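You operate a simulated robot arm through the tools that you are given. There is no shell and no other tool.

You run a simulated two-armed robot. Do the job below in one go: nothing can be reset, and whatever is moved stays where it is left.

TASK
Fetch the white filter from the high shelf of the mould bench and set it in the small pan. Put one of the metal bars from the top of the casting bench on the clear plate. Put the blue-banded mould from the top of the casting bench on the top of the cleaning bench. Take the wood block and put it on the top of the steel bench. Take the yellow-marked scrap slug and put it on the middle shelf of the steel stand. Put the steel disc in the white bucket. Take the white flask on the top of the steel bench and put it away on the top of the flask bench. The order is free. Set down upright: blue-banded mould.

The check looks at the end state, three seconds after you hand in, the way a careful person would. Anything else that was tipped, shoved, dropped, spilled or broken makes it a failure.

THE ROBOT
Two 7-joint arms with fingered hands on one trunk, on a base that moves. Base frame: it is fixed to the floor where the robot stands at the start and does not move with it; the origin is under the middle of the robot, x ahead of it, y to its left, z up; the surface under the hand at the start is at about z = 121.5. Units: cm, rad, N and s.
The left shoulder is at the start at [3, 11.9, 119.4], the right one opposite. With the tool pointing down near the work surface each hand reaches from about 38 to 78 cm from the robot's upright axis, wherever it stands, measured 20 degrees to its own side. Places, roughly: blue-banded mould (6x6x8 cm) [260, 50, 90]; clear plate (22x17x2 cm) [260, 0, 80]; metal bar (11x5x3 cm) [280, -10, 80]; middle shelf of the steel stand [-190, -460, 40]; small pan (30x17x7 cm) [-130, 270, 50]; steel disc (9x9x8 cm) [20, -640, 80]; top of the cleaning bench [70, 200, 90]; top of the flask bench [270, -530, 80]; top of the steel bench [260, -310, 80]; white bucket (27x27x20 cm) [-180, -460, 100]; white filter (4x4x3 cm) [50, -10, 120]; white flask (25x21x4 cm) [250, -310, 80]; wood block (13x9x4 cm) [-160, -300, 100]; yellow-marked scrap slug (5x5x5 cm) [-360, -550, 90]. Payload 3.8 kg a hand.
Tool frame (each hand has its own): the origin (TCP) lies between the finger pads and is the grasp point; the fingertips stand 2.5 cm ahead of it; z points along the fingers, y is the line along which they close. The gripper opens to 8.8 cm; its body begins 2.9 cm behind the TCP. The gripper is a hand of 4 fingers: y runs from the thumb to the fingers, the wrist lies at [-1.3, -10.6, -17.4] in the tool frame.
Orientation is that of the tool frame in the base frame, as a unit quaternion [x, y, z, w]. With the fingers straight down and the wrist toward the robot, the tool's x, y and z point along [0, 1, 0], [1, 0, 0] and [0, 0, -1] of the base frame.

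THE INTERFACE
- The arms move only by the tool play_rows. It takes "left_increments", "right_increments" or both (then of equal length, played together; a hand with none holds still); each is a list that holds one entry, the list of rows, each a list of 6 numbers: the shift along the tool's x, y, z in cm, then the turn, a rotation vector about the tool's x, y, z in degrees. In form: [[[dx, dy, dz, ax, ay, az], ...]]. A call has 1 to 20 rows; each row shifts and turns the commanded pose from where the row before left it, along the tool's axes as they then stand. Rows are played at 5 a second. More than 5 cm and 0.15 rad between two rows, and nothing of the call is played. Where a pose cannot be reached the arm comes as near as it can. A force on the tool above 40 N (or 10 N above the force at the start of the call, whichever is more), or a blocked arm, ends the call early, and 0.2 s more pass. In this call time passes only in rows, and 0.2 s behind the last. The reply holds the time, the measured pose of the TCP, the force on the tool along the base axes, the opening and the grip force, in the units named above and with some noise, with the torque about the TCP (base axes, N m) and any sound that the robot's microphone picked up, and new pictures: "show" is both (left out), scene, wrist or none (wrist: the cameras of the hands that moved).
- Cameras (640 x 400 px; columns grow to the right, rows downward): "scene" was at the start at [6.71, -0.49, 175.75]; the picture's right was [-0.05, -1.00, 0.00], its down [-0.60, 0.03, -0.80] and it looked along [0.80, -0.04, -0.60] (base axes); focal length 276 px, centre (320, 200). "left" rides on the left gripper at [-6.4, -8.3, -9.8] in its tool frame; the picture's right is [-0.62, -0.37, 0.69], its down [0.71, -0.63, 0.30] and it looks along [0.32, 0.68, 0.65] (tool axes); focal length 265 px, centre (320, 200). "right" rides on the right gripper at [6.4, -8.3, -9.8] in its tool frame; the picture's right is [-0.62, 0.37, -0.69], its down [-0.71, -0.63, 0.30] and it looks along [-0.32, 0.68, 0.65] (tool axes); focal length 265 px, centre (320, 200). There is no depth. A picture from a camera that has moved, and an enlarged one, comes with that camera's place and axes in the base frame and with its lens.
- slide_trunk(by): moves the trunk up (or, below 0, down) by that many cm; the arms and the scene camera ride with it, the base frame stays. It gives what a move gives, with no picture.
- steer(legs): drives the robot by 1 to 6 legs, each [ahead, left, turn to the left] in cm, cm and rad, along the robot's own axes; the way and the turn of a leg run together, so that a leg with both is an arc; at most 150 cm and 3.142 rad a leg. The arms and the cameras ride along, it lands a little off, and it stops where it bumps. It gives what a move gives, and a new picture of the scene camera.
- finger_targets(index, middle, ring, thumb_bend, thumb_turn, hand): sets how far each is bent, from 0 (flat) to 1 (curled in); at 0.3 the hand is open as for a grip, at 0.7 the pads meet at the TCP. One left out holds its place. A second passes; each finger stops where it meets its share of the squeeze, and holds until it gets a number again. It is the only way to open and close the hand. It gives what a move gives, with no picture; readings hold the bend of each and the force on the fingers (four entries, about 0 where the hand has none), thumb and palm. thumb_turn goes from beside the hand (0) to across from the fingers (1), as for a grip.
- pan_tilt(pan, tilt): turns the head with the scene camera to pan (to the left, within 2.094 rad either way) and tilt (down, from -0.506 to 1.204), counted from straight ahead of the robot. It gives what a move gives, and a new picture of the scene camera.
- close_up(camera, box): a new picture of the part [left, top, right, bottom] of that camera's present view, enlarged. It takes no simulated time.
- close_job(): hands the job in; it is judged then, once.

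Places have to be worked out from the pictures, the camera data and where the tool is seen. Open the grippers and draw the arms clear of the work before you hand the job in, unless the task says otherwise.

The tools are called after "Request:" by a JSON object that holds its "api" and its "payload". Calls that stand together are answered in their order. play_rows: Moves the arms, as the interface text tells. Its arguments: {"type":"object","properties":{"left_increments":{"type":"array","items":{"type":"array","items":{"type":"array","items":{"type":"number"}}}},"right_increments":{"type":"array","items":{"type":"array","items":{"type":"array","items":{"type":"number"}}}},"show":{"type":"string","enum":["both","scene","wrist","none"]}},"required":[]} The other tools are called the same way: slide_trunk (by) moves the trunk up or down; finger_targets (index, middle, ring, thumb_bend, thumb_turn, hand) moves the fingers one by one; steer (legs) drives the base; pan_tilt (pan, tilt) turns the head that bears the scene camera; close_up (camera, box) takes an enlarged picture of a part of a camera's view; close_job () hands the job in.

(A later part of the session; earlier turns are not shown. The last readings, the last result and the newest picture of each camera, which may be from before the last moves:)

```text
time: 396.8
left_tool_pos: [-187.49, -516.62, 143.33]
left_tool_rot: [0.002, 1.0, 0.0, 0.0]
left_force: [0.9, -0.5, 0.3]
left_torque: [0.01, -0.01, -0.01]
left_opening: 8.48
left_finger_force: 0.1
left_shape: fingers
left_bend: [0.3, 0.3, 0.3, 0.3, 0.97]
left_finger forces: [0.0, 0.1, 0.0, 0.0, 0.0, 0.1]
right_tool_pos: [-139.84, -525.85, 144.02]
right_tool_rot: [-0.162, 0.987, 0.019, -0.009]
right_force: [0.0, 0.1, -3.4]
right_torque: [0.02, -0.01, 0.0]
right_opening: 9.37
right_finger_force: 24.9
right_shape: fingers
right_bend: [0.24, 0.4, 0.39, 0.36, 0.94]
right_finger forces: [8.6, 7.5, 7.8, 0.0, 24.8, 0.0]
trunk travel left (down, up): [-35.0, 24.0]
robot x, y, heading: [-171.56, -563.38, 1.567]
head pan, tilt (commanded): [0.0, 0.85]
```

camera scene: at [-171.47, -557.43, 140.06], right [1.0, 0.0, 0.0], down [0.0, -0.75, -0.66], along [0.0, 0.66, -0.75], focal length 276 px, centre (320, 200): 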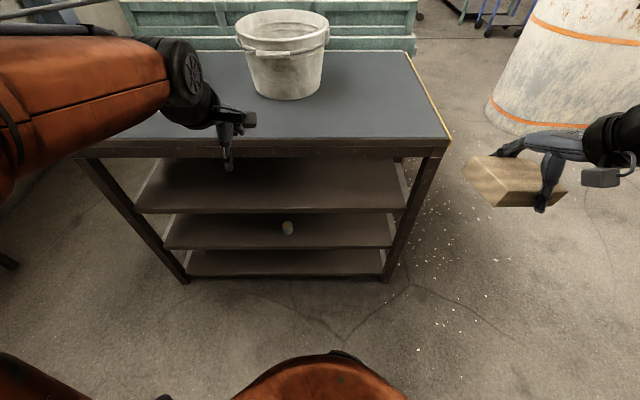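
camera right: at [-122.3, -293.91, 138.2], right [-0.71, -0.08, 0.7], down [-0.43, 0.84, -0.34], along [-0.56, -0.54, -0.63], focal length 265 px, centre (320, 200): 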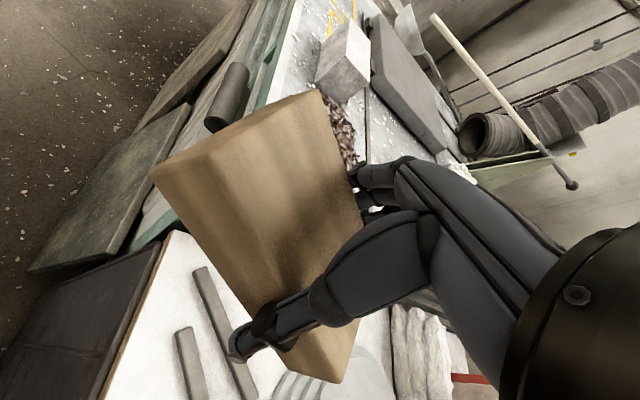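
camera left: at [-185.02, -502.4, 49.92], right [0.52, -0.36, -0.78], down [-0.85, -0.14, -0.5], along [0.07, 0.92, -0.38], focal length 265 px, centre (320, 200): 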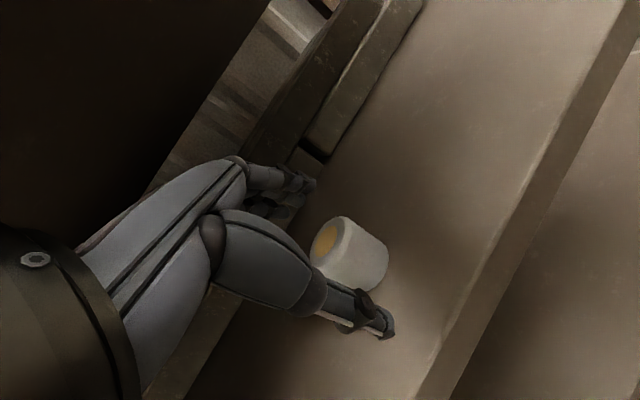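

Three items are done. Now toward the east with the wood block: I turn to face east and look along the way.

Request:
{"api": "pan_tilt", "payload": {"pan": 0.0, "tilt": 0.45}}

Request:
{"api": "steer", "payload": {"legs": [[8, 0, 0], [0, 0, -1.567]]}}

Request:
{"api": "steer", "payload": {"legs": [[140, 0, 0]]}}

```text
time: 397.7
left_tool_pos: [-187.37, -516.7, 143.41]
left_tool_rot: [0.001, 1.0, 0.0, -0.001]
left_force: [-0.5, -0.6, 0.1]
left_torque: [0.0, -0.02, 0.0]
left_opening: 8.48
left_finger_force: 0.0
left_shape: fingers
left_bend: [0.3, 0.3, 0.3, 0.3, 0.97]
left_finger forces: [0.0, 0.1, 0.0, 0.1, 0.0, 0.0]
right_tool_pos: [-139.89, -525.8, 144.11]
right_tool_rot: [-0.161, 0.987, 0.018, -0.01]
right_force: [-0.8, -0.1, -2.0]
right_torque: [0.0, 0.0, 0.02]
right_opening: 9.35
right_finger_force: 24.0
right_shape: fingers
right_bend: [0.24, 0.4, 0.39, 0.36, 0.94]
right_finger forces: [8.6, 7.6, 7.8, 0.0, 24.8, 0.1]
trunk travel left (down, up): [-35.0, 24.0]
robot x, y, heading: [-171.43, -563.53, 1.567]
head pan, tilt (commanded): [0.0, 0.45]
camera scene: at [-171.45, -556.03, 177.5], right [1.0, 0.0, 0.0], down [0.0, -0.44, -0.9], along [0.0, 0.9, -0.44], focal length 276 px, centre (320, 200)
```

scene: 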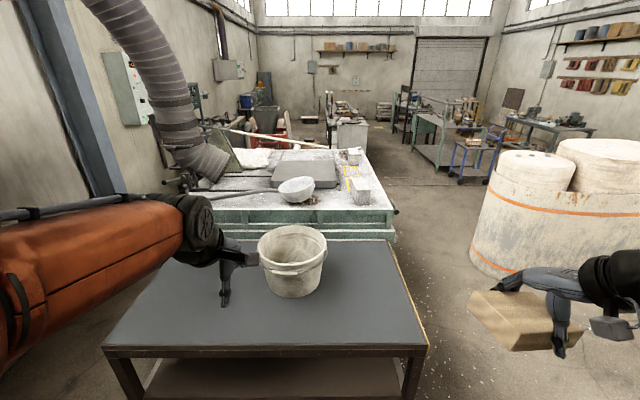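

```text
time: 402.5
left_tool_pos: [-125.38, -537.69, 143.37]
left_tool_rot: [0.697, 0.717, 0.0, 0.0]
left_force: [0.8, 1.1, 0.1]
left_torque: [0.01, 0.0, -0.02]
left_opening: 8.49
left_finger_force: 0.0
left_shape: fingers
left_bend: [0.3, 0.3, 0.3, 0.3, 0.97]
left_finger forces: [0.0, 0.1, 0.0, 0.0, 0.0, 0.1]
right_tool_pos: [-133.23, -585.61, 144.1]
right_tool_rot: [0.572, 0.82, 0.02, 0.007]
right_force: [1.2, 0.9, -2.3]
right_torque: [-0.05, -0.01, -0.01]
right_opening: 9.31
right_finger_force: 23.9
right_shape: fingers
right_bend: [0.24, 0.4, 0.39, 0.36, 0.94]
right_finger forces: [8.3, 7.4, 7.7, 0.1, 24.3, 0.0]
trunk travel left (down, up): [-35.0, 24.0]
robot x, y, heading: [-171.21, -555.29, 0.028]
head pan, tilt (commanded): [0.0, 0.45]
camera scene: at [-164.24, -555.01, 177.51], right [0.03, -1.0, 0.0], down [-0.44, -0.01, -0.9], along [0.9, 0.03, -0.44], focal length 276 px, centre (320, 200)
```

scene: 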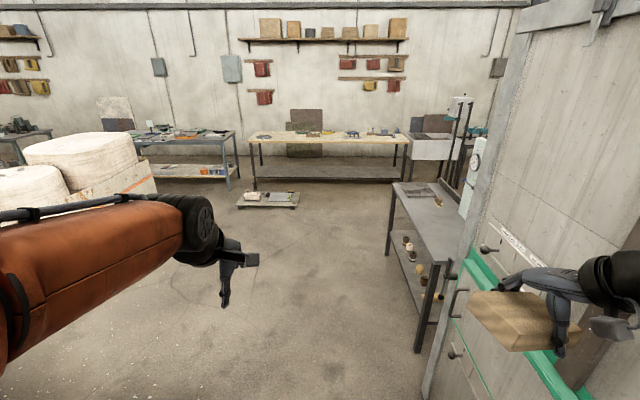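

```text
time: 409.4
left_tool_pos: [12.92, -533.39, 143.3]
left_tool_rot: [0.696, 0.718, 0.0, 0.0]
left_force: [0.4, -0.3, 0.7]
left_torque: [-0.01, 0.02, -0.02]
left_opening: 8.46
left_finger_force: 0.0
left_shape: fingers
left_bend: [0.3, 0.3, 0.3, 0.3, 0.97]
left_finger forces: [0.0, 0.0, 0.1, 0.0, 0.0, 0.2]
right_tool_pos: [5.41, -581.19, 144.23]
right_tool_rot: [0.57, 0.821, 0.02, 0.006]
right_force: [0.8, -0.9, -2.4]
right_torque: [-0.03, 0.02, -0.01]
right_opening: 9.3
right_finger_force: 23.9
right_shape: fingers
right_bend: [0.24, 0.4, 0.39, 0.36, 0.94]
right_finger forces: [8.3, 7.4, 7.7, 0.0, 24.5, 0.0]
trunk travel left (down, up): [-35.0, 24.0]
robot x, y, heading: [-32.98, -550.83, 0.03]
head pan, tilt (commanded): [0.0, 0.45]
camera scene: at [-25.81, -550.76, 177.51], right [0.03, -1.0, 0.0], down [-0.44, -0.01, -0.9], along [0.9, 0.03, -0.44], focal length 276 px, centre (320, 200)
```

scene: 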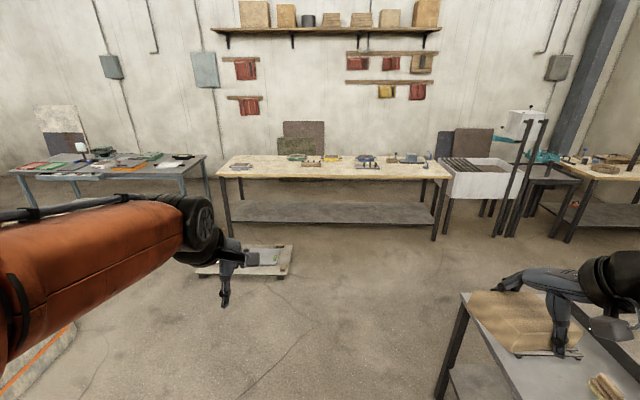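

The wooden-topped flask bench is ahead (front x ≈ 220, y from about -450 to -665), the steel bench is at the left, and a low dolly stands on the floor near [185, -470]. I move north-east to approach the steel bench.

Request:
{"api": "steer", "payload": {"legs": [[80, 100, -0.03]]}}

Request:
{"api": "pan_tilt", "payload": {"pan": 0.35, "tilt": 0.45}}

```text
time: 415.9
left_tool_pos: [94.25, -433.83, 143.32]
left_tool_rot: [0.707, 0.707, 0.0, 0.0]
left_force: [0.2, 1.0, 0.2]
left_torque: [0.01, 0.03, -0.01]
left_opening: 8.45
left_finger_force: 0.0
left_shape: fingers
left_bend: [0.3, 0.3, 0.3, 0.3, 0.97]
left_finger forces: [0.0, 0.0, 0.0, 0.0, 0.0, 0.0]
right_tool_pos: [85.11, -481.43, 144.22]
right_tool_rot: [0.582, 0.813, 0.019, 0.006]
right_force: [0.4, -0.3, -1.4]
right_torque: [-0.01, -0.02, 0.02]
right_opening: 9.28
right_finger_force: 23.9
right_shape: fingers
right_bend: [0.24, 0.4, 0.39, 0.36, 0.94]
right_finger forces: [8.4, 7.4, 7.7, 0.0, 24.4, 0.0]
trunk travel left (down, up): [-35.0, 24.0]
robot x, y, heading: [47.84, -450.03, 0.001]
head pan, tilt (commanded): [0.0, 0.45]
camera scene: at [55.0, -450.04, 177.51], right [0.0, -1.0, 0.0], down [-0.44, 0.0, -0.9], along [0.9, 0.0, -0.44], focal length 276 px, centre (320, 200)
```

scene: 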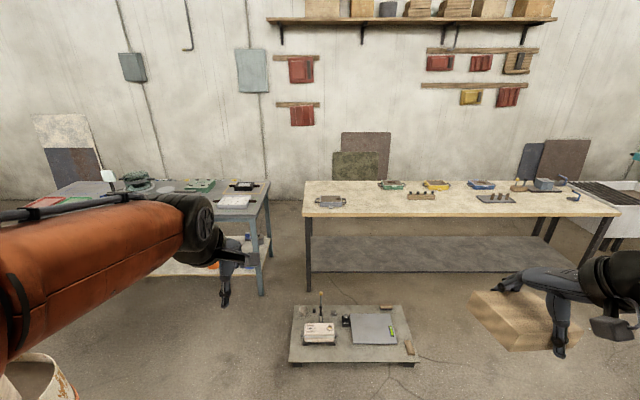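

```text
time: 416.7
left_tool_pos: [94.21, -433.77, 143.41]
left_tool_rot: [0.707, 0.707, 0.0, -0.001]
left_force: [-0.4, 0.2, -0.2]
left_torque: [0.03, 0.01, -0.02]
left_opening: 8.49
left_finger_force: 0.1
left_shape: fingers
left_bend: [0.3, 0.3, 0.3, 0.3, 0.97]
left_finger forces: [0.1, 0.0, 0.1, 0.0, 0.0, 0.0]
right_tool_pos: [85.27, -481.4, 144.08]
right_tool_rot: [0.582, 0.813, 0.018, 0.006]
right_force: [0.6, -0.3, -2.5]
right_torque: [-0.06, 0.02, 0.01]
right_opening: 9.31
right_finger_force: 24.1
right_shape: fingers
right_bend: [0.24, 0.4, 0.39, 0.36, 0.94]
right_finger forces: [8.3, 7.4, 7.7, 0.0, 24.4, 0.0]
trunk travel left (down, up): [-35.0, 24.0]
robot x, y, heading: [47.96, -449.93, 0.004]
head pan, tilt (commanded): [0.351, 0.45]
camera scene: at [54.43, -446.9, 177.51], right [0.34, -0.94, 0.0], down [-0.41, -0.15, -0.9], along [0.84, 0.31, -0.44], focal length 276 px, centre (320, 200)
```

scene: 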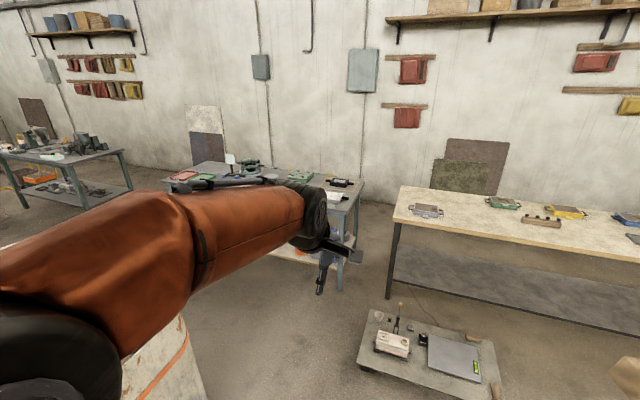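

The dolly occupies x 163–212, y -511..-431; the steel bench front is at x ≈ 230, y from about -397 north. I weave between dolly and kiln to stand in front of the steel bench.

Request:
{"api": "pan_tilt", "payload": {"pan": 0.0, "tilt": 0.55}}

Request:
{"api": "steer", "payload": {"legs": [[102, 62, 0], [30, 43, 0]]}}

```text
time: 417.6
left_tool_pos: [94.27, -433.76, 143.34]
left_tool_rot: [0.707, 0.708, -0.001, 0.0]
left_force: [-0.6, 0.1, -1.0]
left_torque: [0.0, -0.03, 0.04]
left_opening: 8.48
left_finger_force: 0.0
left_shape: fingers
left_bend: [0.3, 0.3, 0.3, 0.3, 0.97]
left_finger forces: [0.0, 0.1, 0.0, 0.0, 0.1, 0.0]
right_tool_pos: [85.31, -481.44, 144.25]
right_tool_rot: [0.582, 0.813, 0.018, 0.007]
right_force: [0.6, 0.0, -2.2]
right_torque: [-0.02, 0.01, 0.03]
right_opening: 9.3
right_finger_force: 24.1
right_shape: fingers
right_bend: [0.24, 0.4, 0.39, 0.36, 0.94]
right_finger forces: [8.4, 7.4, 7.7, 0.0, 24.3, 0.0]
trunk travel left (down, up): [-35.0, 24.0]
robot x, y, heading: [47.75, -449.8, 0.004]
head pan, tilt (commanded): [0.0, 0.55]
camera scene: at [54.79, -450.03, 176.6], right [0.0, -1.0, 0.0], down [-0.52, 0.0, -0.85], along [0.85, 0.0, -0.52], focal length 276 px, centre (320, 200)
```

scene: 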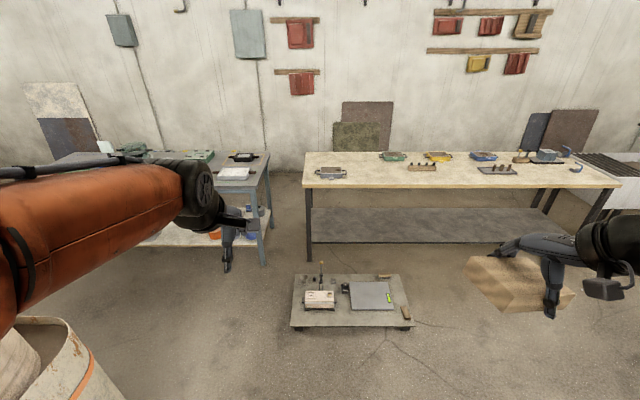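

```text
time: 426.3
left_tool_pos: [228.09, -329.0, 143.36]
left_tool_rot: [0.708, 0.706, 0.0, 0.0]
left_force: [-0.3, 0.8, 0.0]
left_torque: [-0.02, 0.01, 0.05]
left_opening: 8.48
left_finger_force: 0.0
left_shape: fingers
left_bend: [0.3, 0.3, 0.3, 0.3, 0.97]
left_finger forces: [0.0, 0.1, 0.1, 0.1, 0.0, 0.1]
right_tool_pos: [218.75, -376.52, 144.15]
right_tool_rot: [0.584, 0.812, 0.019, 0.006]
right_force: [-0.4, -0.1, -1.3]
right_torque: [-0.01, 0.01, -0.01]
right_opening: 9.3
right_finger_force: 24.2
right_shape: fingers
right_bend: [0.24, 0.4, 0.39, 0.36, 0.94]
right_finger forces: [8.3, 7.4, 7.7, 0.0, 24.4, 0.1]
trunk travel left (down, up): [-35.0, 24.0]
robot x, y, heading: [181.49, -344.91, -0.0]
head pan, tilt (commanded): [0.0, 0.55]
camera scene: at [188.51, -345.1, 176.6], right [0.0, -1.0, 0.0], down [-0.52, 0.0, -0.85], along [0.85, 0.0, -0.52], focal length 276 px, centre (320, 200)
```

scene: 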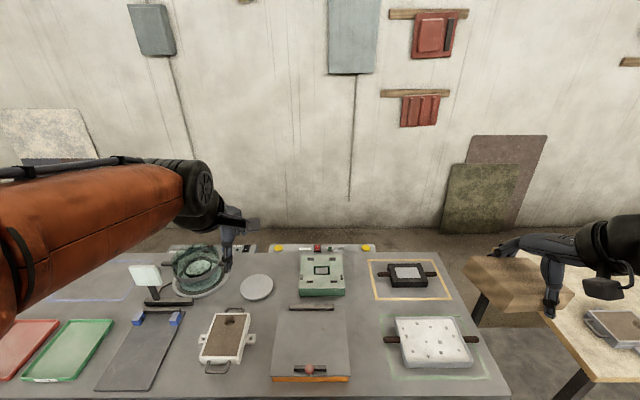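

I'm in front of the steel bench. The white flask (frame with wire handles and side lugs) is at about [247, -311]. I zoom in on it and on free spots for the wood block.

Request:
{"api": "pan_tilt", "payload": {"pan": 0.1, "tilt": 0.8}}

Request:
{"api": "close_up", "payload": {"camera": "scene", "box": [180, 130, 420, 290]}}

Request:
{"api": "close_up", "payload": {"camera": "scene", "box": [360, 130, 600, 290]}}

```text
time: 427.1
left_tool_pos: [228.11, -328.89, 143.37]
left_tool_rot: [0.709, 0.706, 0.001, 0.0]
left_force: [0.2, 0.0, 0.2]
left_torque: [0.0, -0.02, -0.04]
left_opening: 8.48
left_finger_force: 0.0
left_shape: fingers
left_bend: [0.3, 0.3, 0.3, 0.3, 0.97]
left_finger forces: [0.0, 0.0, 0.1, 0.1, 0.0, 0.0]
right_tool_pos: [218.88, -376.56, 144.18]
right_tool_rot: [0.584, 0.811, 0.018, 0.007]
right_force: [-0.3, 0.0, -2.1]
right_torque: [-0.01, 0.01, 0.02]
right_opening: 9.3
right_finger_force: 23.7
right_shape: fingers
right_bend: [0.24, 0.4, 0.39, 0.36, 0.94]
right_finger forces: [8.3, 7.4, 7.7, 0.0, 24.4, 0.1]
trunk travel left (down, up): [-35.0, 24.0]
robot x, y, heading: [181.29, -344.77, -0.001]
head pan, tilt (commanded): [0.099, 0.799]
camera scene: at [187.57, -344.27, 174.47], right [0.1, -1.0, 0.0], down [-0.71, -0.07, -0.7], along [0.69, 0.07, -0.72], focal length 276 px, centre (320, 200)
```

scene: 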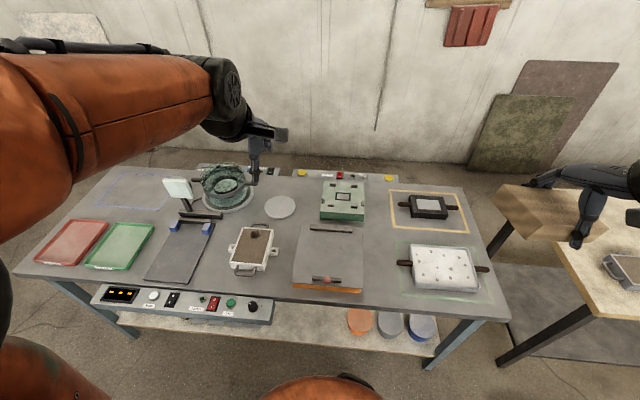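

```text
2.50 times, centred on (300, 210) of scene
camera zoom: at [187.57, -344.27, 174.47], right [0.1, -1.0, 0.0], down [-0.71, -0.07, -0.7], along [0.69, 0.07, -0.72], focal length 690 px, centre (370, 175)
```

zoom: 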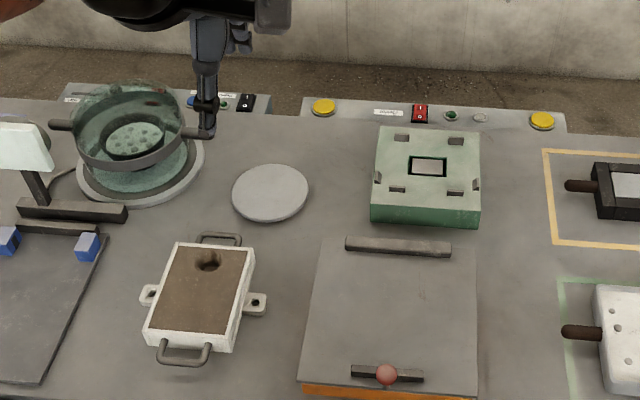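

```text
2.50 times, centred on (480, 210) of scene
camera zoom: at [187.57, -344.27, 174.47], right [0.1, -1.0, 0.0], down [-0.71, -0.07, -0.7], along [0.69, 0.07, -0.72], focal length 690 px, centre (-80, 175)
```

zoom: 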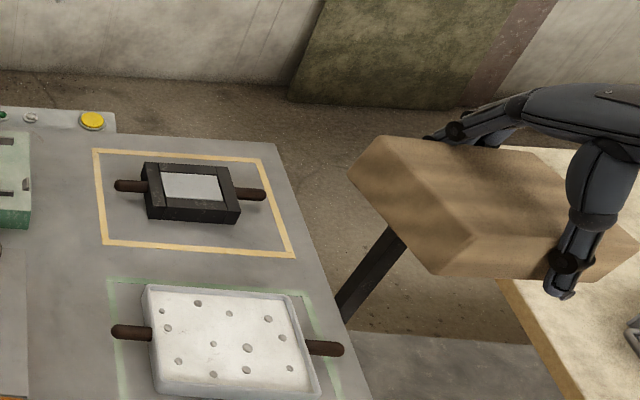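

The body of the flask is about 18 × 12 cm, centred near [245, -312.5], with side lugs — a two-handed lift. So the wood block must be set down first; a free strip about 12.6 cm wide lies at y -355…-367 near x 247. I test turning the right hand 71° so the block's long side points forward.

Request:
{"api": "play_rows", "payload": {"right_increments": [[[0, 3, 0, 0, 0, -8], [1, 3, 0, 0, 0, -8], [2, 2, 0, 0, 0, -8], [0, 0, 0, 0, 0, -8], [0, 0, 0, 0, 0, -8], [0, 0, 0, 0, 0, -8], [0, 0, 0, 0, 0, -8], [0, 0, 0, 0, 0, -8], [0, 0, 0, 0, 0, -7]]], "show": "both"}}

```text
time: 429.1
left_tool_pos: [228.17, -329.0, 143.28]
left_tool_rot: [0.708, 0.706, -0.001, 0.0]
left_force: [0.1, -0.3, 0.4]
left_torque: [-0.02, 0.0, 0.0]
left_opening: 8.46
left_finger_force: 0.1
left_shape: fingers
left_bend: [0.3, 0.3, 0.3, 0.3, 0.97]
left_finger forces: [0.0, 0.1, 0.0, 0.0, 0.0, 0.1]
right_tool_pos: [224.39, -370.71, 144.4]
right_tool_rot: [0.003, 1.0, 0.012, 0.016]
right_force: [0.1, 0.5, -2.6]
right_torque: [-0.02, -0.01, 0.03]
right_opening: 9.29
right_finger_force: 23.9
right_shape: fingers
right_bend: [0.24, 0.4, 0.39, 0.36, 0.94]
right_finger forces: [8.1, 7.5, 7.8, 0.1, 24.2, 0.1]
trunk travel left (down, up): [-35.0, 24.0]
robot x, y, heading: [181.5, -344.94, -0.005]
head pan, tilt (commanded): [0.099, 0.799]
camera scene: at [187.64, -344.29, 174.46], right [0.1, -1.0, 0.0], down [-0.71, -0.07, -0.7], along [0.69, 0.07, -0.72], focal length 276 px, centre (320, 200)
camera right: at [217.7, -379.12, 153.9], right [0.6, 0.35, 0.72], down [0.72, -0.63, -0.3], along [0.35, 0.7, -0.63], focal length 265 px, centre (320, 200)
```

scene: 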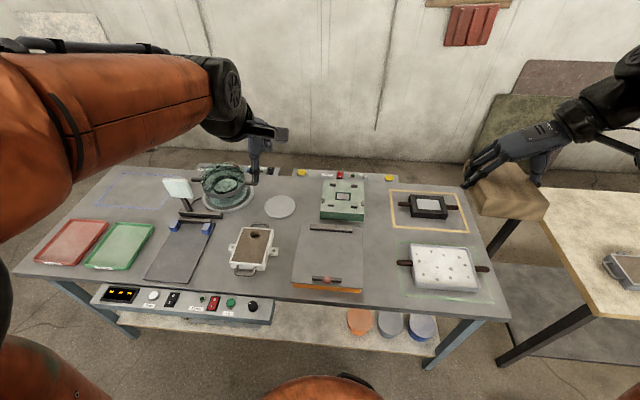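
right: 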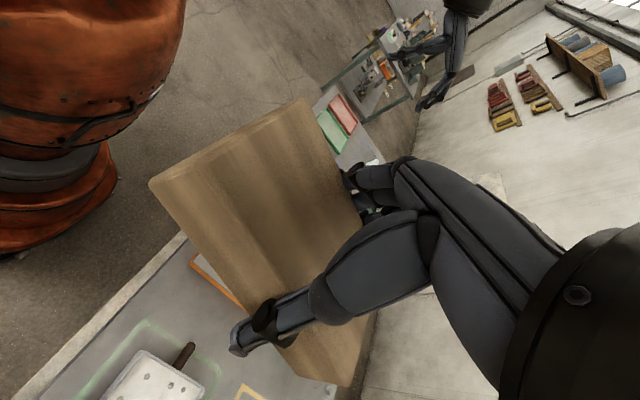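

The turned pose is reachable. The block was gripped with the tool tilted 22°, so I tilt the tool by the same amount again to level it, and bring it over the free strip.

Request:
{"api": "play_rows", "payload": {"right_increments": [[[0, 0, 0, 0, -5.5, 0], [0, 0, 0, 0, -5.5, 0], [0, 0, 0, 0, -5.5, 0], [0, 0, 0, 0, -5.5, 0], [-0.82, 0.97, 4, 0, 0, 0], [-0.82, 0.97, 4, 0, 0, 0], [-0.82, 0.97, 4, 0, 0, 0], [-0.82, 0.97, 4, 0, 0, 0], [-0.82, 0.97, 4, 0, 0, 0], [-0.82, 0.97, 4, 0, 0, 0], [-0.82, 0.97, 4, 0, 0, 0], [-0.82, 0.97, 4, 0, 0, 0]]], "show": "both"}}

Request:
{"api": "close_up", "payload": {"camera": "scene", "box": [290, 150, 530, 310]}}

```text
time: 431.7
left_tool_pos: [228.25, -328.97, 143.24]
left_tool_rot: [0.708, 0.706, -0.001, -0.001]
left_force: [-0.3, -1.3, 1.0]
left_torque: [0.01, -0.01, 0.01]
left_opening: 8.45
left_finger_force: 0.0
left_shape: fingers
left_bend: [0.3, 0.3, 0.3, 0.3, 0.97]
left_finger forces: [0.0, 0.0, 0.0, 0.0, 0.0, 0.0]
right_tool_pos: [243.77, -362.34, 117.86]
right_tool_rot: [0.007, 0.978, 0.01, 0.206]
right_force: [0.1, -0.2, -1.8]
right_torque: [-0.03, 0.0, 0.0]
right_opening: 9.28
right_finger_force: 24.7
right_shape: fingers
right_bend: [0.24, 0.4, 0.39, 0.36, 0.94]
right_finger forces: [8.1, 7.6, 7.9, 0.0, 24.4, 0.0]
trunk travel left (down, up): [-35.0, 24.0]
robot x, y, heading: [181.77, -345.12, -0.004]
head pan, tilt (commanded): [0.099, 0.799]
camera scene: at [187.76, -344.27, 174.46], right [0.1, -1.0, 0.0], down [-0.71, -0.07, -0.7], along [0.69, 0.07, -0.72], focal length 276 px, centre (320, 200)
camera right: at [233.91, -370.73, 124.21], right [0.29, 0.35, 0.89], down [0.77, -0.64, 0.0], along [0.57, 0.69, -0.45], focal length 265 px, centre (320, 200)
```

scene: 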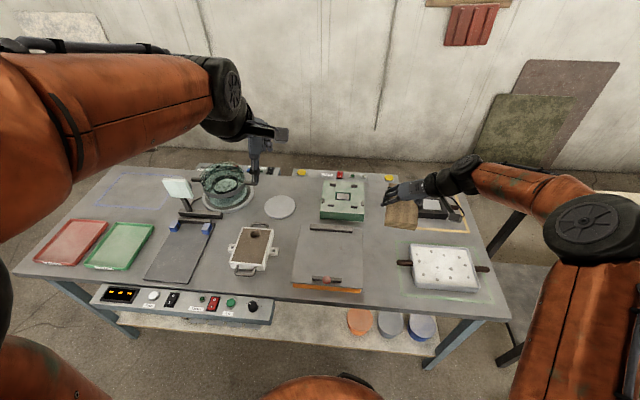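
right: 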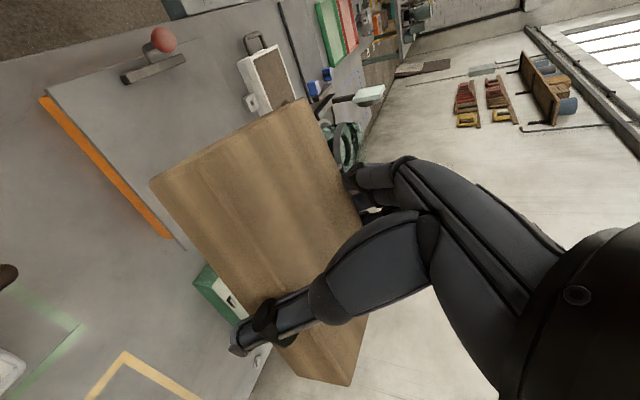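

```text
2.50 times, centred on (410, 230) of scene
camera zoom: at [187.76, -344.27, 174.46], right [0.1, -1.0, 0.0], down [-0.71, -0.07, -0.7], along [0.69, 0.07, -0.72], focal length 690 px, centre (95, 125)
```

zoom: 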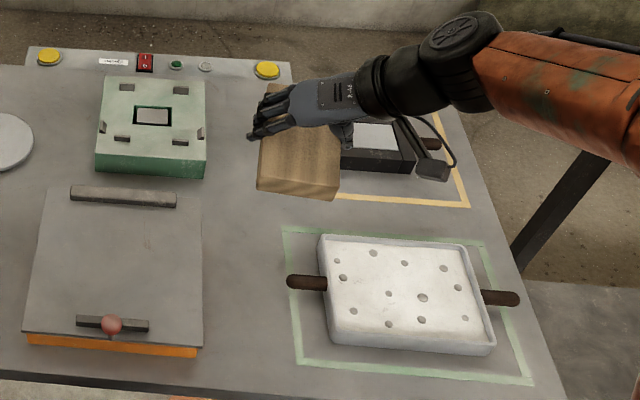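

The block is level and aligned. I bring it to about [252, -361] and down to z ≈ 100, then look again.

Request:
{"api": "play_rows", "payload": {"right_increments": [[[-0.05, 0.16, 3.94, 0, 0, 0], [-0.05, 0.16, 3.94, 0, 0, 0], [-0.05, 0.16, 3.94, 0, 0, 0], [-0.05, 0.16, 3.94, 0, 0, 0], [-0.05, 0.16, 3.94, 0, 0, 0]]], "show": "both"}}

Request:
{"api": "close_up", "payload": {"camera": "scene", "box": [290, 150, 530, 310]}}

```text
time: 432.9
left_tool_pos: [228.05, -329.02, 143.43]
left_tool_rot: [0.708, 0.706, -0.002, 0.001]
left_force: [0.0, -1.1, 0.0]
left_torque: [-0.03, 0.01, 0.02]
left_opening: 8.46
left_finger_force: 0.0
left_shape: fingers
left_bend: [0.3, 0.3, 0.3, 0.3, 0.97]
left_finger forces: [0.1, 0.1, 0.0, 0.1, 0.0, 0.0]
right_tool_pos: [249.89, -360.12, 101.16]
right_tool_rot: [0.006, 0.978, 0.009, 0.207]
right_force: [0.5, 0.4, -2.0]
right_torque: [0.0, -0.01, 0.03]
right_opening: 9.28
right_finger_force: 24.7
right_shape: fingers
right_bend: [0.24, 0.4, 0.39, 0.36, 0.94]
right_finger forces: [8.2, 7.7, 7.9, 0.1, 24.7, 0.1]
right hand out of reach, approached as far as the arm can: row 5
trunk travel left (down, up): [-35.0, 24.0]
robot x, y, heading: [181.5, -345.4, -0.004]
head pan, tilt (commanded): [0.099, 0.799]
camera scene: at [187.54, -344.17, 174.47], right [0.1, -1.0, 0.0], down [-0.71, -0.07, -0.7], along [0.69, 0.07, -0.72], focal length 276 px, centre (320, 200)
camera right: at [239.94, -368.52, 107.49], right [0.29, 0.35, 0.89], down [0.77, -0.64, 0.0], along [0.57, 0.69, -0.45], focal length 265 px, centre (320, 200)
```

scene: 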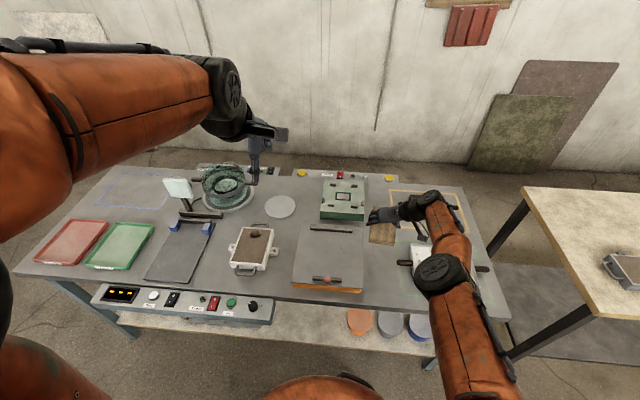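
right: 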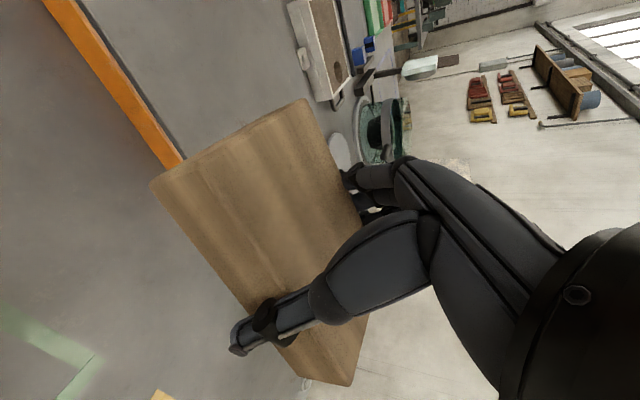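

```text
2.50 times, centred on (410, 230) of scene
camera zoom: at [187.54, -344.17, 174.47], right [0.1, -1.0, 0.0], down [-0.71, -0.07, -0.7], along [0.69, 0.07, -0.72], focal length 690 px, centre (95, 125)
```

zoom: 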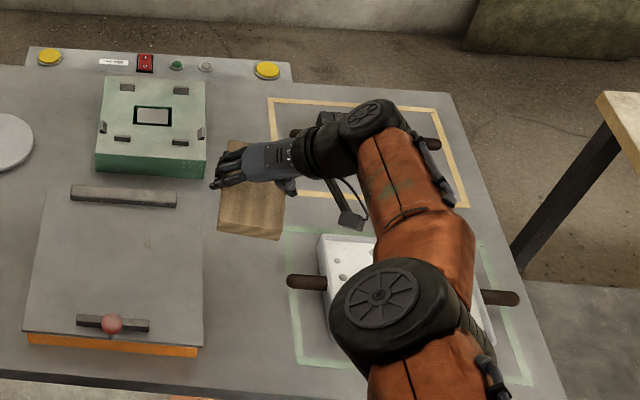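

The arm is at its reach limit here, so I shift 1.5 cm right with the hand and do the lowering with the trunk.

Request:
{"api": "play_rows", "payload": {"right_increments": [[[0, -1.6, 0, 0, 0, 0]]], "show": "none"}}

Request:
{"api": "slide_trunk", "payload": {"by": -9}}

Request:
{"api": "close_up", "payload": {"camera": "scene", "box": [310, 140, 510, 290]}}

Request:
{"api": "close_up", "payload": {"camera": "right", "box": [0, 0, 640, 400]}}

```text
time: 433.3
left_tool_pos: [228.03, -329.19, 143.35]
left_tool_rot: [0.709, 0.706, 0.0, 0.0]
left_force: [0.0, 0.2, -0.2]
left_torque: [0.02, -0.04, 0.01]
left_opening: 8.45
left_finger_force: 0.0
left_shape: fingers
left_bend: [0.3, 0.3, 0.3, 0.3, 0.97]
left_finger forces: [0.0, 0.0, 0.0, 0.0, 0.0, 0.0]
right_tool_pos: [249.48, -361.9, 101.07]
right_tool_rot: [0.006, 0.978, 0.011, 0.206]
right_force: [0.5, 0.2, -1.0]
right_torque: [-0.01, 0.04, 0.0]
right_opening: 9.23
right_finger_force: 23.6
right_shape: fingers
right_bend: [0.24, 0.4, 0.39, 0.36, 0.94]
right_finger forces: [8.2, 7.7, 8.0, 0.0, 24.5, 0.0]
trunk travel left (down, up): [-35.0, 24.0]
robot x, y, heading: [181.56, -345.06, -0.009]
head pan, tilt (commanded): [0.099, 0.799]
```

```text
time: 434.6
left_tool_pos: [227.99, -329.11, 134.41]
left_tool_rot: [0.708, 0.706, 0.0, 0.0]
left_force: [0.6, -0.4, 1.0]
left_torque: [0.0, -0.02, 0.03]
left_opening: 8.48
left_finger_force: 0.1
left_shape: fingers
left_bend: [0.3, 0.3, 0.3, 0.3, 0.97]
left_finger forces: [0.0, 0.0, 0.1, 0.0, 0.0, 0.0]
right_tool_pos: [249.51, -361.78, 92.21]
right_tool_rot: [0.006, 0.978, 0.011, 0.207]
right_force: [-0.3, -0.1, -0.9]
right_torque: [0.02, 0.02, 0.0]
right_opening: 9.24
right_finger_force: 24.2
right_shape: fingers
right_bend: [0.24, 0.4, 0.39, 0.36, 0.94]
right_finger forces: [8.1, 7.7, 7.8, 0.0, 24.4, 0.0]
trunk travel left (down, up): [-26.0, 33.0]
robot x, y, heading: [181.56, -344.9, -0.001]
head pan, tilt (commanded): [0.099, 0.799]
```

```text
2.67 times, centred on (410, 215) of scene
camera zoom: at [187.57, -344.27, 165.48], right [0.1, -1.0, 0.0], down [-0.71, -0.07, -0.7], along [0.69, 0.07, -0.72], focal length 736 px, centre (80, 160)
```

zoom: 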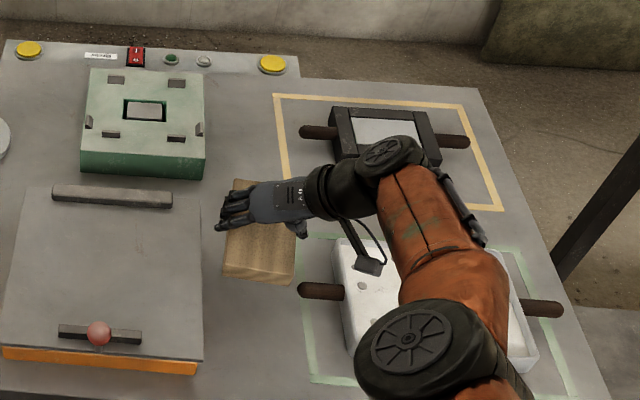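

```text
1.00 times, centred on (320, 200) of right (not enlarged: the box is as wide or as high as the picture)
camera zoom: at [239.73, -370.14, 98.43], right [0.29, 0.35, 0.89], down [0.77, -0.64, 0.0], along [0.57, 0.69, -0.45], focal length 265 px, centre (320, 200)
```

zoom: 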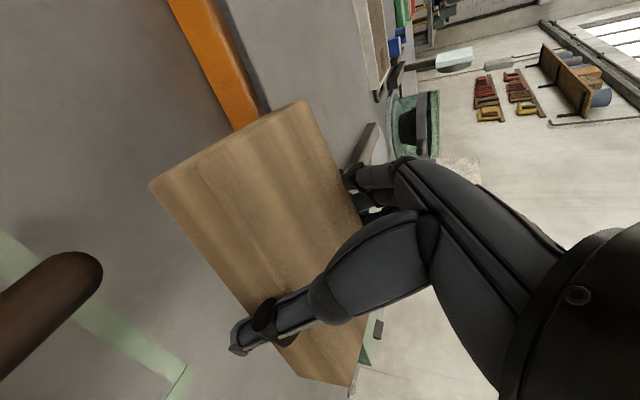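

The block hangs between the board edge and the tray handle with about 1.5–2 cm on each side. I lower with the trunk until contact.

Request:
{"api": "slide_trunk", "payload": {"by": -4}}

Request:
{"api": "slide_trunk", "payload": {"by": -1}}

Request:
{"api": "slide_trunk", "payload": {"by": -0.8}}

```text
time: 435.4
left_tool_pos: [228.05, -329.0, 130.42]
left_tool_rot: [0.708, 0.706, 0.0, 0.0]
left_force: [0.7, 0.7, 0.9]
left_torque: [0.01, -0.01, -0.01]
left_opening: 8.48
left_finger_force: 0.1
left_shape: fingers
left_bend: [0.3, 0.3, 0.3, 0.3, 0.97]
left_finger forces: [0.1, 0.0, 0.1, 0.0, 0.1, 0.0]
right_tool_pos: [249.7, -361.9, 88.26]
right_tool_rot: [0.006, 0.978, 0.01, 0.207]
right_force: [-0.1, 0.0, -1.8]
right_torque: [-0.01, -0.03, 0.0]
right_opening: 9.24
right_finger_force: 23.9
right_shape: fingers
right_bend: [0.24, 0.4, 0.39, 0.36, 0.94]
right_finger forces: [8.1, 7.7, 7.9, 0.1, 24.5, 0.0]
trunk travel left (down, up): [-22.0, 37.0]
robot x, y, heading: [181.36, -345.0, -0.0]
head pan, tilt (commanded): [0.099, 0.799]
```

```text
time: 436.0
left_tool_pos: [228.04, -329.18, 129.27]
left_tool_rot: [0.708, 0.707, -0.001, 0.001]
left_force: [0.6, 0.0, -0.8]
left_torque: [0.0, -0.01, -0.02]
left_opening: 8.47
left_finger_force: 0.0
left_shape: fingers
left_bend: [0.3, 0.3, 0.3, 0.3, 0.97]
left_finger forces: [0.1, 0.1, 0.1, 0.0, 0.0, 0.1]
right_tool_pos: [249.56, -361.79, 87.05]
right_tool_rot: [0.006, 0.979, 0.011, 0.206]
right_force: [0.3, 0.0, -2.1]
right_torque: [-0.02, 0.0, 0.0]
right_opening: 9.25
right_finger_force: 24.1
right_shape: fingers
right_bend: [0.24, 0.4, 0.39, 0.36, 0.94]
right_finger forces: [8.0, 7.7, 7.8, 0.0, 24.4, 0.1]
trunk travel left (down, up): [-21.0, 38.0]
robot x, y, heading: [181.54, -344.96, 0.001]
head pan, tilt (commanded): [0.099, 0.799]
```

```text
time: 436.5
left_tool_pos: [228.07, -329.01, 128.54]
left_tool_rot: [0.708, 0.706, 0.0, 0.0]
left_force: [-0.5, 0.0, 0.0]
left_torque: [-0.01, -0.04, 0.03]
left_opening: 8.5
left_finger_force: 0.1
left_shape: fingers
left_bend: [0.3, 0.3, 0.3, 0.3, 0.97]
left_finger forces: [0.0, 0.1, 0.0, 0.1, 0.0, 0.1]
right_tool_pos: [249.61, -361.83, 86.28]
right_tool_rot: [0.005, 0.978, 0.011, 0.207]
right_force: [-0.1, 0.1, -1.7]
right_torque: [-0.03, 0.04, -0.02]
right_opening: 9.24
right_finger_force: 24.4
right_shape: fingers
right_bend: [0.24, 0.4, 0.39, 0.36, 0.94]
right_finger forces: [8.7, 7.6, 8.0, 0.0, 24.6, 0.1]
trunk travel left (down, up): [-20.2, 38.8]
robot x, y, heading: [181.43, -344.97, -0.002]
head pan, tilt (commanded): [0.099, 0.799]
```

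No contact yet; I continue in small steps.

Request:
{"api": "slide_trunk", "payload": {"by": -0.7}}

Request:
{"api": "slide_trunk", "payload": {"by": -0.6}}

Request:
{"api": "slide_trunk", "payload": {"by": -0.6}}

Request:
{"api": "close_up", "payload": {"camera": "scene", "box": [330, 140, 470, 245]}}

```text
time: 437.1
left_tool_pos: [228.09, -329.02, 127.83]
left_tool_rot: [0.708, 0.706, 0.0, 0.0]
left_force: [0.3, -0.3, -0.3]
left_torque: [-0.02, 0.0, -0.03]
left_opening: 8.46
left_finger_force: 0.1
left_shape: fingers
left_bend: [0.3, 0.3, 0.3, 0.3, 0.97]
left_finger forces: [0.0, 0.0, 0.0, 0.1, 0.0, 0.0]
right_tool_pos: [249.63, -361.88, 85.66]
right_tool_rot: [0.007, 0.978, 0.011, 0.207]
right_force: [1.8, -1.2, 3.1]
right_torque: [0.2, 0.24, -0.01]
right_opening: 9.33
right_finger_force: 26.3
right_shape: fingers
right_bend: [0.23, 0.4, 0.4, 0.36, 0.94]
right_finger forces: [11.3, 7.6, 8.3, 0.0, 25.5, 0.0]
trunk travel left (down, up): [-19.5, 39.5]
robot x, y, heading: [181.21, -345.03, 0.002]
head pan, tilt (commanded): [0.099, 0.799]
```

```text
time: 437.6
left_tool_pos: [228.21, -329.08, 127.24]
left_tool_rot: [0.708, 0.706, 0.0, -0.001]
left_force: [0.5, 0.6, 0.0]
left_torque: [-0.02, 0.02, 0.0]
left_opening: 8.47
left_finger_force: 0.1
left_shape: fingers
left_bend: [0.3, 0.3, 0.3, 0.3, 0.97]
left_finger forces: [0.0, 0.0, 0.0, 0.0, 0.0, 0.0]
right_tool_pos: [249.64, -361.81, 85.16]
right_tool_rot: [0.006, 0.978, 0.011, 0.207]
right_force: [2.8, -0.8, 4.7]
right_torque: [0.18, 0.43, 0.0]
right_opening: 9.37
right_finger_force: 27.3
right_shape: fingers
right_bend: [0.23, 0.4, 0.4, 0.36, 0.94]
right_finger forces: [13.3, 7.7, 8.4, 0.1, 25.7, 0.1]
trunk travel left (down, up): [-18.9, 40.1]
robot x, y, heading: [181.54, -345.11, -0.007]
head pan, tilt (commanded): [0.099, 0.799]
```

```text
time: 438.2
left_tool_pos: [227.76, -329.03, 126.97]
left_tool_rot: [0.708, 0.706, -0.001, 0.001]
left_force: [-0.4, 0.5, 0.1]
left_torque: [-0.01, 0.0, 0.03]
left_opening: 8.44
left_finger_force: 0.1
left_shape: fingers
left_bend: [0.3, 0.3, 0.3, 0.3, 0.97]
left_finger forces: [0.0, 0.0, 0.0, 0.0, 0.1, 0.0]
right_tool_pos: [249.62, -361.73, 84.8]
right_tool_rot: [0.008, 0.978, 0.011, 0.209]
right_force: [-0.9, -1.4, 25.8]
right_torque: [0.26, 0.39, -0.01]
right_opening: 9.49
right_finger_force: 31.2
right_shape: fingers
right_bend: [0.22, 0.4, 0.4, 0.36, 0.95]
right_finger forces: [15.6, 8.0, 9.0, 0.0, 30.3, 0.0]
trunk travel left (down, up): [-18.3, 40.7]
robot x, y, heading: [181.65, -345.08, -0.006]
head pan, tilt (commanded): [0.099, 0.799]
```

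```text
3.81 times, centred on (400, 192) of scene
camera zoom: at [187.24, -344.22, 157.8], right [0.1, -1.0, 0.0], down [-0.71, -0.07, -0.7], along [0.7, 0.07, -0.72], focal length 1051 px, centre (15, 229)
```

zoom: 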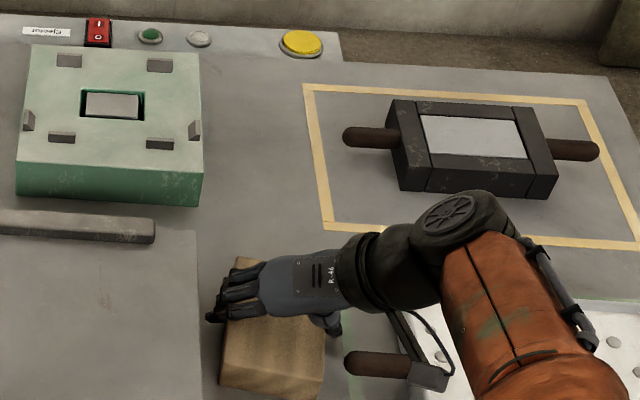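

The block rests on the bench (about 26 N). I ease up slightly, then open mainly the thumb and only slightly the fingers, since the board is close beside them.

Request:
{"api": "slide_trunk", "payload": {"by": 0.5}}

Request:
{"api": "finger_targets", "payload": {"hand": "right", "index": 0.21, "middle": 0.27, "ring": 0.27, "thumb_bend": 0.14}}

Request:
{"api": "close_up", "payload": {"camera": "scene", "box": [330, 140, 470, 245]}}

Request:
{"api": "close_up", "payload": {"camera": "right", "box": [0, 0, 640, 400]}}

```text
time: 438.7
left_tool_pos: [227.88, -329.14, 127.13]
left_tool_rot: [0.708, 0.706, 0.001, 0.001]
left_force: [-0.9, 1.1, 0.3]
left_torque: [0.02, -0.01, 0.0]
left_opening: 8.45
left_finger_force: 0.1
left_shape: fingers
left_bend: [0.3, 0.3, 0.3, 0.3, 0.97]
left_finger forces: [0.0, 0.0, 0.0, 0.1, 0.1, 0.0]
right_tool_pos: [249.58, -361.9, 84.97]
right_tool_rot: [0.006, 0.978, 0.009, 0.207]
right_force: [4.4, -2.1, 13.8]
right_torque: [0.24, 0.32, -0.06]
right_opening: 9.44
right_finger_force: 28.5
right_shape: fingers
right_bend: [0.22, 0.4, 0.4, 0.36, 0.95]
right_finger forces: [13.1, 8.2, 8.7, 0.0, 27.0, 0.0]
trunk travel left (down, up): [-18.8, 40.2]
robot x, y, heading: [181.77, -345.16, -0.002]
head pan, tilt (commanded): [0.099, 0.799]
```

```text
time: 439.7
left_tool_pos: [228.07, -329.0, 127.1]
left_tool_rot: [0.708, 0.706, 0.0, 0.0]
left_force: [-0.4, 0.2, 0.1]
left_torque: [0.0, -0.01, 0.01]
left_opening: 8.48
left_finger_force: 0.0
left_shape: fingers
left_bend: [0.3, 0.3, 0.3, 0.3, 0.97]
left_finger forces: [0.1, 0.1, 0.0, 0.1, 0.0, 0.0]
right_tool_pos: [249.68, -361.84, 84.93]
right_tool_rot: [0.005, 0.978, 0.011, 0.207]
right_force: [-0.7, 1.4, 2.2]
right_torque: [0.05, 0.02, -0.03]
right_opening: 10.81
right_finger_force: 1.3
right_shape: fingers
right_bend: [0.2, 0.27, 0.27, 0.14, 0.97]
right_finger forces: [1.8, 0.1, 0.0, 0.0, 0.2, 0.0]
trunk travel left (down, up): [-18.8, 40.2]
robot x, y, heading: [181.89, -344.65, 0.002]
head pan, tilt (commanded): [0.099, 0.799]
```

```text
3.81 times, centred on (400, 192) of scene
camera zoom: at [187.54, -344.25, 158.26], right [0.1, -1.0, 0.0], down [-0.71, -0.07, -0.7], along [0.69, 0.07, -0.72], focal length 1051 px, centre (15, 229)
```

zoom: 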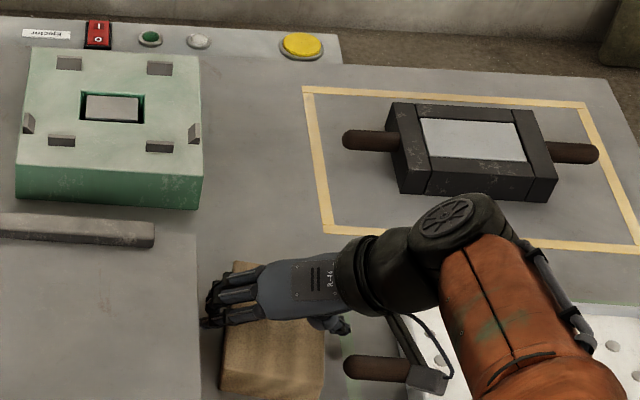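

```text
1.00 times, centred on (320, 200) of right (not enlarged: the box is as wide or as high as the picture)
camera zoom: at [239.69, -370.12, 91.19], right [0.29, 0.35, 0.89], down [0.77, -0.64, 0.0], along [0.57, 0.69, -0.45], focal length 265 px, centre (320, 200)
```

zoom: 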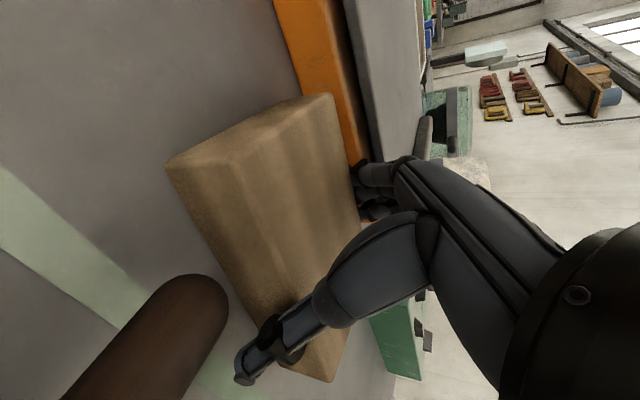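

The block is free of the grip. I raise the hand straight up with the trunk and check the block stays.

Request:
{"api": "slide_trunk", "payload": {"by": 6}}

Request:
{"api": "slide_trunk", "payload": {"by": 12.8}}

Request:
{"api": "close_up", "payload": {"camera": "scene", "box": [310, 140, 510, 290]}}

```text
time: 440.7
left_tool_pos: [228.09, -328.93, 133.13]
left_tool_rot: [0.708, 0.706, -0.001, 0.0]
left_force: [0.5, 1.2, 1.1]
left_torque: [-0.01, 0.01, 0.02]
left_opening: 8.46
left_finger_force: 0.0
left_shape: fingers
left_bend: [0.3, 0.3, 0.3, 0.3, 0.97]
left_finger forces: [0.0, 0.0, 0.0, 0.0, 0.0, 0.0]
right_tool_pos: [249.57, -361.76, 90.89]
right_tool_rot: [0.007, 0.979, 0.01, 0.206]
right_force: [-0.3, -0.6, 0.2]
right_torque: [0.01, 0.01, 0.02]
right_opening: 10.69
right_finger_force: 0.0
right_shape: fingers
right_bend: [0.21, 0.27, 0.27, 0.14, 0.97]
right_finger forces: [0.0, 0.1, 0.1, 0.1, 0.0, 0.1]
trunk travel left (down, up): [-24.8, 34.2]
robot x, y, heading: [181.37, -344.61, -0.007]
head pan, tilt (commanded): [0.099, 0.799]
```

```text
time: 442.3
left_tool_pos: [227.99, -329.04, 145.95]
left_tool_rot: [0.708, 0.706, -0.001, 0.0]
left_force: [0.0, -0.2, -0.7]
left_torque: [0.03, 0.01, -0.03]
left_opening: 8.45
left_finger_force: 0.0
left_shape: fingers
left_bend: [0.3, 0.3, 0.3, 0.3, 0.97]
left_finger forces: [0.1, 0.0, 0.1, 0.0, 0.0, 0.0]
right_tool_pos: [249.63, -361.86, 103.78]
right_tool_rot: [0.005, 0.978, 0.009, 0.206]
right_force: [-0.5, -0.5, -0.4]
right_torque: [0.03, 0.0, 0.02]
right_opening: 10.69
right_finger_force: 0.0
right_shape: fingers
right_bend: [0.21, 0.27, 0.27, 0.14, 0.97]
right_finger forces: [0.0, 0.0, 0.0, 0.0, 0.1, 0.1]
trunk travel left (down, up): [-37.6, 21.4]
robot x, y, heading: [181.6, -344.78, -0.001]
head pan, tilt (commanded): [0.099, 0.799]
```

```text
2.67 times, centred on (410, 215) of scene
camera zoom: at [187.58, -344.27, 177.05], right [0.1, -1.0, 0.0], down [-0.71, -0.07, -0.7], along [0.69, 0.07, -0.72], focal length 736 px, centre (80, 160)
```

zoom: 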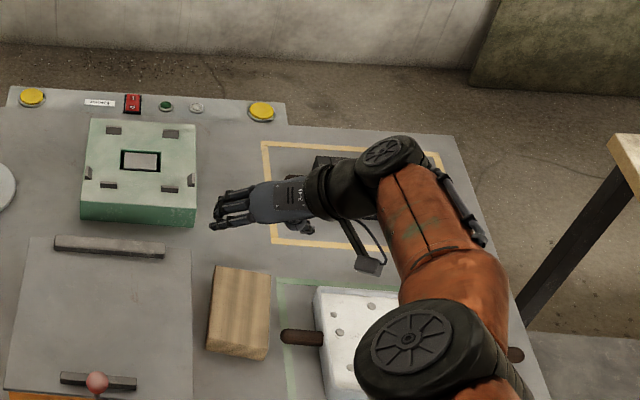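

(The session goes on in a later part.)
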